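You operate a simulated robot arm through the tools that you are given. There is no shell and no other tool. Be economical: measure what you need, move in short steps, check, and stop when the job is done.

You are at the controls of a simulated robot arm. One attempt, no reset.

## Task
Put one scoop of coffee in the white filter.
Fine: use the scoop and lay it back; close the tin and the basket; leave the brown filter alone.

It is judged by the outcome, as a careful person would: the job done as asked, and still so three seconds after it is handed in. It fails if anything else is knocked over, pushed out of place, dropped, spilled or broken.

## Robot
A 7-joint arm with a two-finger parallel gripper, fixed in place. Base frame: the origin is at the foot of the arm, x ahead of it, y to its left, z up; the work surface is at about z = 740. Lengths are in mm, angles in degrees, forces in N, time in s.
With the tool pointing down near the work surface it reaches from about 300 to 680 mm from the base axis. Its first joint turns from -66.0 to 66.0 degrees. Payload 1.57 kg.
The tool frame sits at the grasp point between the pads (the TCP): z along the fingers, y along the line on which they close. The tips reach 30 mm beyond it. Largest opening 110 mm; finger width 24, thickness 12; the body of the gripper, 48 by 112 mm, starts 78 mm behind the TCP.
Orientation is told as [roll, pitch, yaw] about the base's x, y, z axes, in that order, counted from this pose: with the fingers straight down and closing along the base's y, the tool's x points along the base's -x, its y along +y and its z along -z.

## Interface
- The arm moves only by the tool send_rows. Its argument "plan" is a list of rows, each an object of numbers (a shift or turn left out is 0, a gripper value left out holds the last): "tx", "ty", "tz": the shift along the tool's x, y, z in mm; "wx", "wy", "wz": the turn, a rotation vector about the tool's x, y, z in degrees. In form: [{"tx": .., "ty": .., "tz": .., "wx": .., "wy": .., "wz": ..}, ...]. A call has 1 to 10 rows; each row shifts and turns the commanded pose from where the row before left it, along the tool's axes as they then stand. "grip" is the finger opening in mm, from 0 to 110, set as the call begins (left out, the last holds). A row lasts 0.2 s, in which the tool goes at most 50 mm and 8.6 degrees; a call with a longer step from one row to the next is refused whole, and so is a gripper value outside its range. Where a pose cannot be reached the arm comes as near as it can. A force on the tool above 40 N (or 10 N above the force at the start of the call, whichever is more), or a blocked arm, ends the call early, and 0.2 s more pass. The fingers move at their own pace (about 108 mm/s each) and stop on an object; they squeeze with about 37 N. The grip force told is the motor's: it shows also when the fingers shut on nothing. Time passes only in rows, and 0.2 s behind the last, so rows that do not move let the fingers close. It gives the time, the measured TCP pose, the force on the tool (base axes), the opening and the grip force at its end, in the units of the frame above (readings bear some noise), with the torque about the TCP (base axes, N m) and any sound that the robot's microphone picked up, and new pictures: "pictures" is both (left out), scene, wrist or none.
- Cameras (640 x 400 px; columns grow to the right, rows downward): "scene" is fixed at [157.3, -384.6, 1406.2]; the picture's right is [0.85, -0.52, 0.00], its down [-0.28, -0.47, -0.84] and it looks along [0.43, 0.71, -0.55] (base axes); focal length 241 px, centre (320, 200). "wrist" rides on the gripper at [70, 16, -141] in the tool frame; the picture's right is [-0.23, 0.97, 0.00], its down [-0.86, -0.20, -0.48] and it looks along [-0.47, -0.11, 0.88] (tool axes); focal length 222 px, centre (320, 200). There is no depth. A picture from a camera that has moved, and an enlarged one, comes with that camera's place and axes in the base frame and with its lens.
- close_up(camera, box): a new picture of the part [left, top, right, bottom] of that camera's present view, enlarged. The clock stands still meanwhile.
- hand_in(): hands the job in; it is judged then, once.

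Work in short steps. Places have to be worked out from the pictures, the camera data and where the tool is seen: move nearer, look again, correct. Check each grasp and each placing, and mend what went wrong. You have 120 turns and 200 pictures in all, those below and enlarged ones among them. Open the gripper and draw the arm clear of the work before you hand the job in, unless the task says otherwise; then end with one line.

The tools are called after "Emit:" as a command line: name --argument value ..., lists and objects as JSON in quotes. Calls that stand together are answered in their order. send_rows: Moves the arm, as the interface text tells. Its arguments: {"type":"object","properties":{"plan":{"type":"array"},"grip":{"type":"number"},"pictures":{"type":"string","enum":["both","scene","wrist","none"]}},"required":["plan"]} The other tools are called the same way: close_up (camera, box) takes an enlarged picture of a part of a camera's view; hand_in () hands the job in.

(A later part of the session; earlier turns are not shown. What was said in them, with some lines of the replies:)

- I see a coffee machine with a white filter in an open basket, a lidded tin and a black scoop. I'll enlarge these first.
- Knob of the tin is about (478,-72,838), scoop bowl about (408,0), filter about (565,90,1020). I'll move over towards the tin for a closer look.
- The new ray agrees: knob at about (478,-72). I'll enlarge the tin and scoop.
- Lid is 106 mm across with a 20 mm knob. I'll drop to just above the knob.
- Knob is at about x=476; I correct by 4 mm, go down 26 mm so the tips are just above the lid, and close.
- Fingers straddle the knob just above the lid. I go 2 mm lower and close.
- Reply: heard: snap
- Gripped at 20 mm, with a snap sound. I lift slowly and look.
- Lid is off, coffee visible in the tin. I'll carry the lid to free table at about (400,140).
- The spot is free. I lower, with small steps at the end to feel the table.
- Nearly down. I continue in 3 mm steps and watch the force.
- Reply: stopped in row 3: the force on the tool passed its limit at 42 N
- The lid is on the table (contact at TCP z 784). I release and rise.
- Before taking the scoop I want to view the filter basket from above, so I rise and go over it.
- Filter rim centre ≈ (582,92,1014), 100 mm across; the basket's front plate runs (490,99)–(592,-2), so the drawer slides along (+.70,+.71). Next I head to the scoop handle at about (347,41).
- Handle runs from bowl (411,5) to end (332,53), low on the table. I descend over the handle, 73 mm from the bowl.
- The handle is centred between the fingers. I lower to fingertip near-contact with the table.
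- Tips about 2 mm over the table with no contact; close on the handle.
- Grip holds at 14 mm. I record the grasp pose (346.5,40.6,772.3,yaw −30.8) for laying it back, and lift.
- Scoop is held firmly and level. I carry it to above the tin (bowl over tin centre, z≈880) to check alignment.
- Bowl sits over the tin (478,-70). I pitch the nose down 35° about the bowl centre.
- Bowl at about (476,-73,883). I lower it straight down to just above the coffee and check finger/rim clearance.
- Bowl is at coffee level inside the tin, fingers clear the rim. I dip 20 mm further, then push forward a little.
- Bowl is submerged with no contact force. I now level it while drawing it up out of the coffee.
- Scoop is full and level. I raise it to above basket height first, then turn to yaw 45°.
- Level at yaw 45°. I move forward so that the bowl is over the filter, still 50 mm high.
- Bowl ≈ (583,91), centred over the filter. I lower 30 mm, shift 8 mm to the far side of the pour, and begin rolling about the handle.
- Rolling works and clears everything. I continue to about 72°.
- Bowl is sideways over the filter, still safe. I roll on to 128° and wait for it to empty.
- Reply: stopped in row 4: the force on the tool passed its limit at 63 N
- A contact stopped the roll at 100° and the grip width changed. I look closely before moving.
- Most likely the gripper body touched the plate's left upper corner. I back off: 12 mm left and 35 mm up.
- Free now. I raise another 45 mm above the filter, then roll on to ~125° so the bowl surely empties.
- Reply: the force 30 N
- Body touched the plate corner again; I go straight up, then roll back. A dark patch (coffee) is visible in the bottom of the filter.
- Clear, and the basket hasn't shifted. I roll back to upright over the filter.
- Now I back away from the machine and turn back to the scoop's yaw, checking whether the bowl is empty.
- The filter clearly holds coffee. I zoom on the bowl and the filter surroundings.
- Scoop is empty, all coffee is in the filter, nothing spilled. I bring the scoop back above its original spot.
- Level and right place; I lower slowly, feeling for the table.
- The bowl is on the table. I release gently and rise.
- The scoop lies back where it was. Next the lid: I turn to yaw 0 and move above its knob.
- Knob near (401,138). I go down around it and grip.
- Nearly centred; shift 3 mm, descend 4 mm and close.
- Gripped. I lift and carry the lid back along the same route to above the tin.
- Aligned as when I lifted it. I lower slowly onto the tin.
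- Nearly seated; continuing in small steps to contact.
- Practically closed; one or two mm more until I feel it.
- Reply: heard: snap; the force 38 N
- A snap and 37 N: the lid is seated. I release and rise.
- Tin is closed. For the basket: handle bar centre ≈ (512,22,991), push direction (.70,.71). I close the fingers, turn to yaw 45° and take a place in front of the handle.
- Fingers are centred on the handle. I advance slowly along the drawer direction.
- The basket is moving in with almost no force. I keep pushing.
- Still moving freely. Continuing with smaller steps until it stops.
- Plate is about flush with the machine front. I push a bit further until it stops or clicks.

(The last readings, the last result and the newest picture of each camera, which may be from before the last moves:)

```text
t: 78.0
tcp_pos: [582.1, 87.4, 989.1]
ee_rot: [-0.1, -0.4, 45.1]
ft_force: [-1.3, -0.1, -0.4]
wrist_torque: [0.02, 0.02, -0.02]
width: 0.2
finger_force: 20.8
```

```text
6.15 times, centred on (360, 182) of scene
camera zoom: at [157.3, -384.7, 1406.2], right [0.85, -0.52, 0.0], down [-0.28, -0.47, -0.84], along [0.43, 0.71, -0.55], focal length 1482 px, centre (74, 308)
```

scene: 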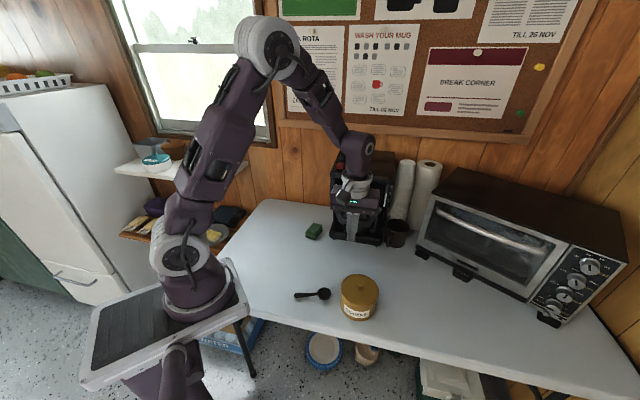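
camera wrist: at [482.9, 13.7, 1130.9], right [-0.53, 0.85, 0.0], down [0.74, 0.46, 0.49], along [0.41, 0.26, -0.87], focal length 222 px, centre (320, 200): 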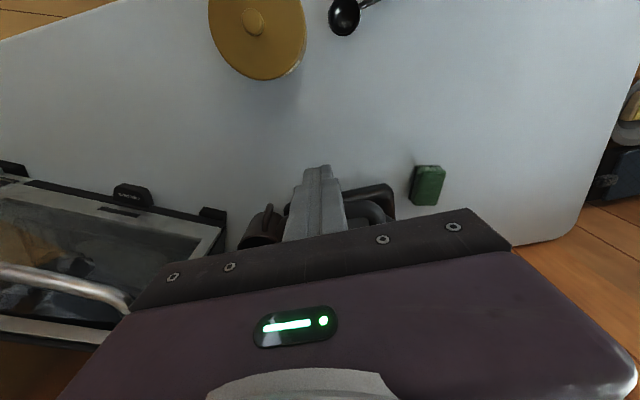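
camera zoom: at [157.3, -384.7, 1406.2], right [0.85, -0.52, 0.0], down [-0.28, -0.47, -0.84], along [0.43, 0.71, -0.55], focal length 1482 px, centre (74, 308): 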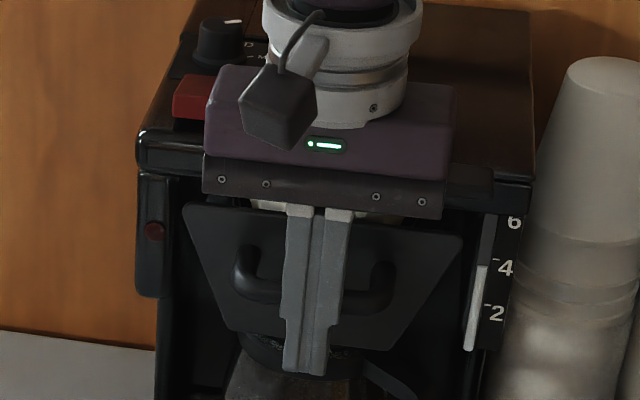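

No resistance yet. I continue by small steps.

Emit:
send_rows --plan '[{"tx": -3}, {"tx": -3}, {}]' --pictures "none"

Emit:
close_up --camera "scene" --box '[325, 150, 395, 215]'

```text
t: 78.8
tcp_pos: [584.9, 92.2, 991.0]
ee_rot: [-0.1, -0.5, 45.1]
ft_force: [0.1, 0.2, 0.9]
wrist_torque: [-0.04, 0.0, 0.05]
width: 0.1
finger_force: 21.4
```

```text
6.15 times, centred on (360, 182) of scene
camera zoom: at [157.3, -384.7, 1406.2], right [0.85, -0.52, 0.0], down [-0.28, -0.47, -0.84], along [0.43, 0.71, -0.55], focal length 1482 px, centre (74, 308)
```

zoom: 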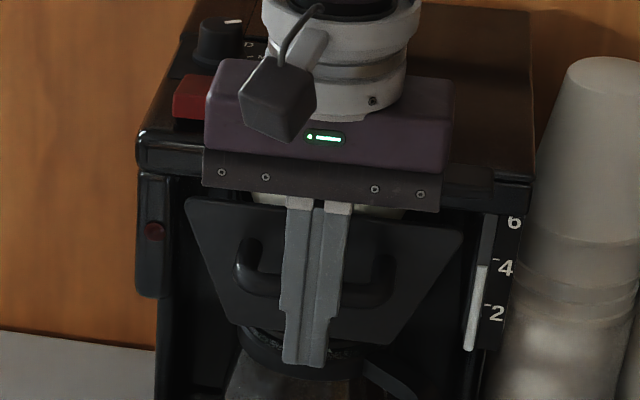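

Still moving. A few more steps.

Emit:
send_rows --plan '[{"tx": -2.5}, {"tx": -2.5}, {"tx": -2.5}, {}]' --pictures "wrist"

Emit:
close_up --camera "scene" --box '[325, 150, 395, 215]'

```text
t: 79.8
tcp_pos: [590.4, 96.6, 990.9]
ee_rot: [0.0, -0.6, 45.1]
ft_force: [-0.3, -0.4, 0.0]
wrist_torque: [-0.03, 0.02, 0.04]
width: 0.0
finger_force: 20.7
camera wrist: at [529.2, 58.8, 1131.3], right [-0.53, 0.85, 0.0], down [0.74, 0.46, 0.49], along [0.41, 0.26, -0.87], focal length 222 px, centre (320, 200)
```

wrist: 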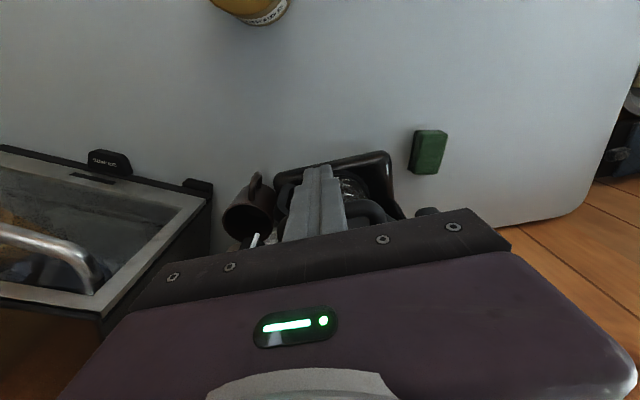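

```text
6.15 times, centred on (360, 182) of scene
camera zoom: at [157.3, -384.7, 1406.2], right [0.85, -0.52, 0.0], down [-0.28, -0.47, -0.84], along [0.43, 0.71, -0.55], focal length 1482 px, centre (74, 308)
```

zoom: 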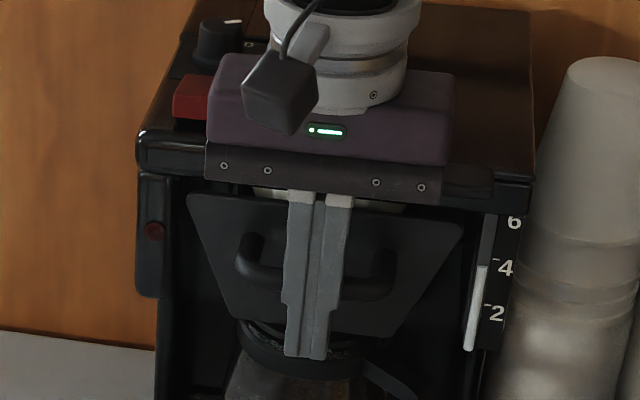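

Plate is now at 122 mm from where it began, still no stop. Continuing.

Emit:
send_rows --plan '[{"tx": -2.5}, {"tx": -2.5}, {"tx": -2.5}, {"tx": -2.5}, {}]' --pictures "none"

Emit:
close_up --camera "scene" --box '[325, 150, 395, 215]'

```text
t: 81.0
tcp_pos: [596.0, 104.5, 990.0]
ee_rot: [-0.1, -0.5, 45.0]
ft_force: [-4.9, -5.9, 2.9]
wrist_torque: [0.07, 0.0, -0.03]
width: 0.1
finger_force: 21.4
```

```text
6.15 times, centred on (360, 182) of scene
camera zoom: at [157.1, -384.8, 1406.2], right [0.85, -0.52, 0.0], down [-0.28, -0.47, -0.84], along [0.43, 0.71, -0.55], focal length 1482 px, centre (74, 308)
```

zoom: 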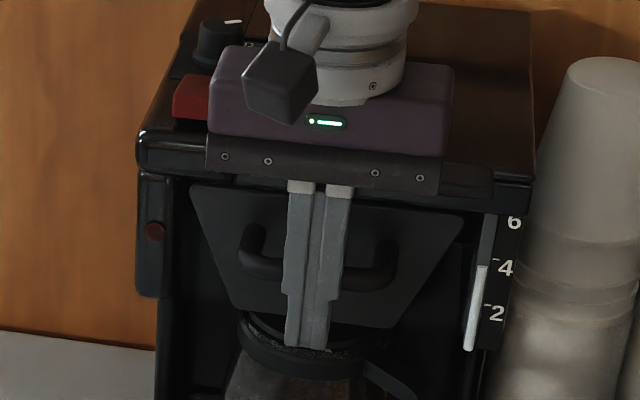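

Resistance of ~8 N at handle height (no torque), i.e. the drawer's stop. One more slight push to seat it.

Emit:
send_rows --plan '[{"tx": -1.5}, {"tx": -1.5}, {}]' --pictures "none"

```text
t: 81.8
tcp_pos: [596.7, 104.4, 989.5]
ee_rot: [0.0, -0.1, 45.0]
ft_force: [-29.9, -16.1, 0.7]
wrist_torque: [-0.13, -0.27, 0.18]
width: 0.0
finger_force: 21.2
```

Firm stop: it's closed. I back straight away and check that it stays.

Emit:
send_rows --plan '[{"tx": 5}, {"tx": 15}, {"tx": 30}, {"tx": 40}, {"tx": 40}, {"tx": 30}]' --pictures "scene"

Emit:
close_up --camera "scene" --box '[310, 140, 410, 250]'

```text
t: 83.2
tcp_pos: [487.1, -4.7, 987.2]
ee_rot: [-0.1, -0.4, 45.1]
ft_force: [0.0, 0.1, -0.5]
wrist_torque: [0.02, 0.01, -0.01]
width: 0.0
finger_force: 21.2
```

scene: 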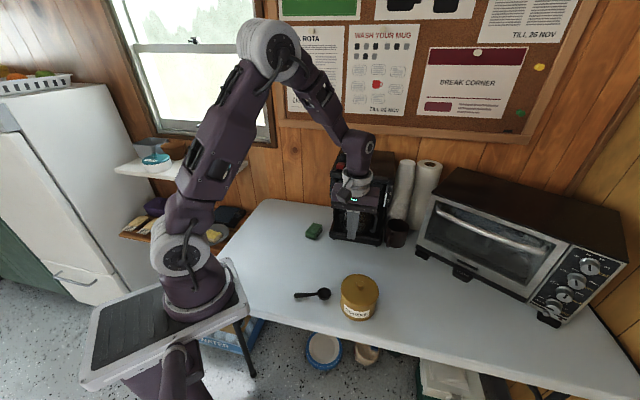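

```text
3.64 times, centred on (360, 195) of scene
camera zoom: at [157.4, -384.6, 1406.2], right [0.85, -0.52, 0.0], down [-0.28, -0.47, -0.84], along [0.43, 0.71, -0.55], focal length 876 px, centre (174, 218)
```

zoom: 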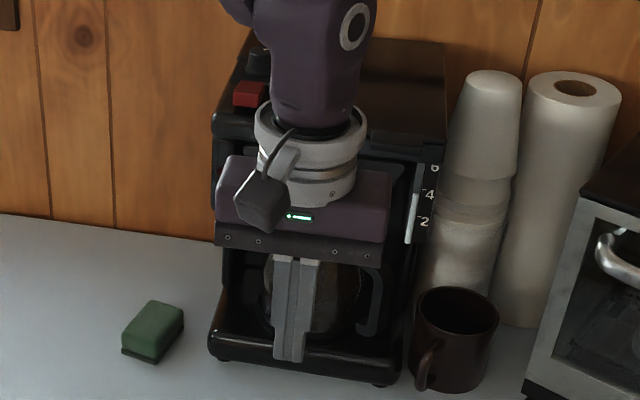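

I open the gripper and draw the arm well clear to get an unobstructed view.

Emit:
send_rows --grip 80 --plan '[{"tx": 30, "tz": -35}, {"tx": 30, "tz": -35}, {"tx": 20, "tz": -35}, {"ty": 35, "tz": -30}, {"ty": 35, "tz": -30}, {"ty": 40, "tz": -20}, {"ty": 40}, {"ty": 40}, {}]' --pictures "scene"

Emit:
close_up --camera "scene" --box '[310, 140, 410, 250]'

Emit:
close_up --camera "scene" --box '[260, 220, 400, 330]'

```text
t: 85.2
tcp_pos: [293.1, 69.5, 1174.7]
ee_rot: [0.0, -0.4, 45.1]
ft_force: [0.3, 0.1, -0.1]
wrist_torque: [0.06, 0.01, 0.02]
width: 79.7
finger_force: 0.0
```

scene: 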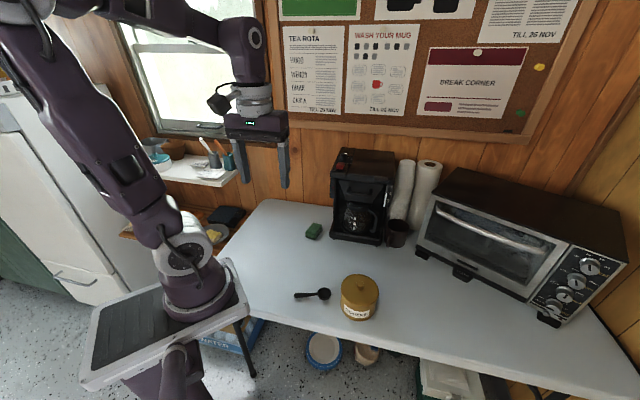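

```text
3.64 times, centred on (360, 195) of scene
camera zoom: at [157.3, -384.6, 1406.2], right [0.85, -0.52, 0.0], down [-0.28, -0.47, -0.84], along [0.43, 0.71, -0.55], focal length 876 px, centre (174, 218)
```

zoom: 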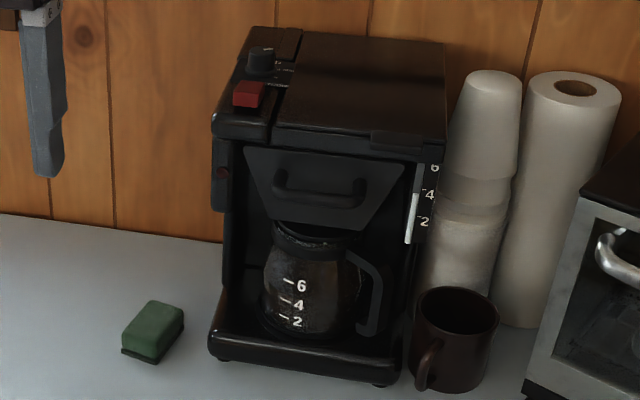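

```text
3.64 times, centred on (330, 275) of scene
camera zoom: at [157.3, -384.6, 1406.2], right [0.85, -0.52, 0.0], down [-0.28, -0.47, -0.84], along [0.43, 0.71, -0.55], focal length 876 px, centre (284, -73)
```

zoom: 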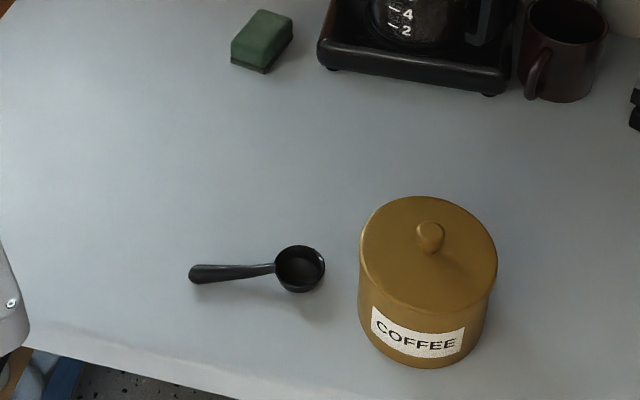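

The basket is closed flush, the lid is on, the scoop is back in its place, nothing is spilled or moved, and the arm is clear. I hand it in.

Emit:
hand_in

```text
The job is handed in.
```

One scoop of coffee is in the white filter, the scoop is back in its place, and the tin and basket are closed; I never saw a brown filter, and while pouring the gripper body pressed twice against what I judged to be the basket's front plate, without visibly moving it.
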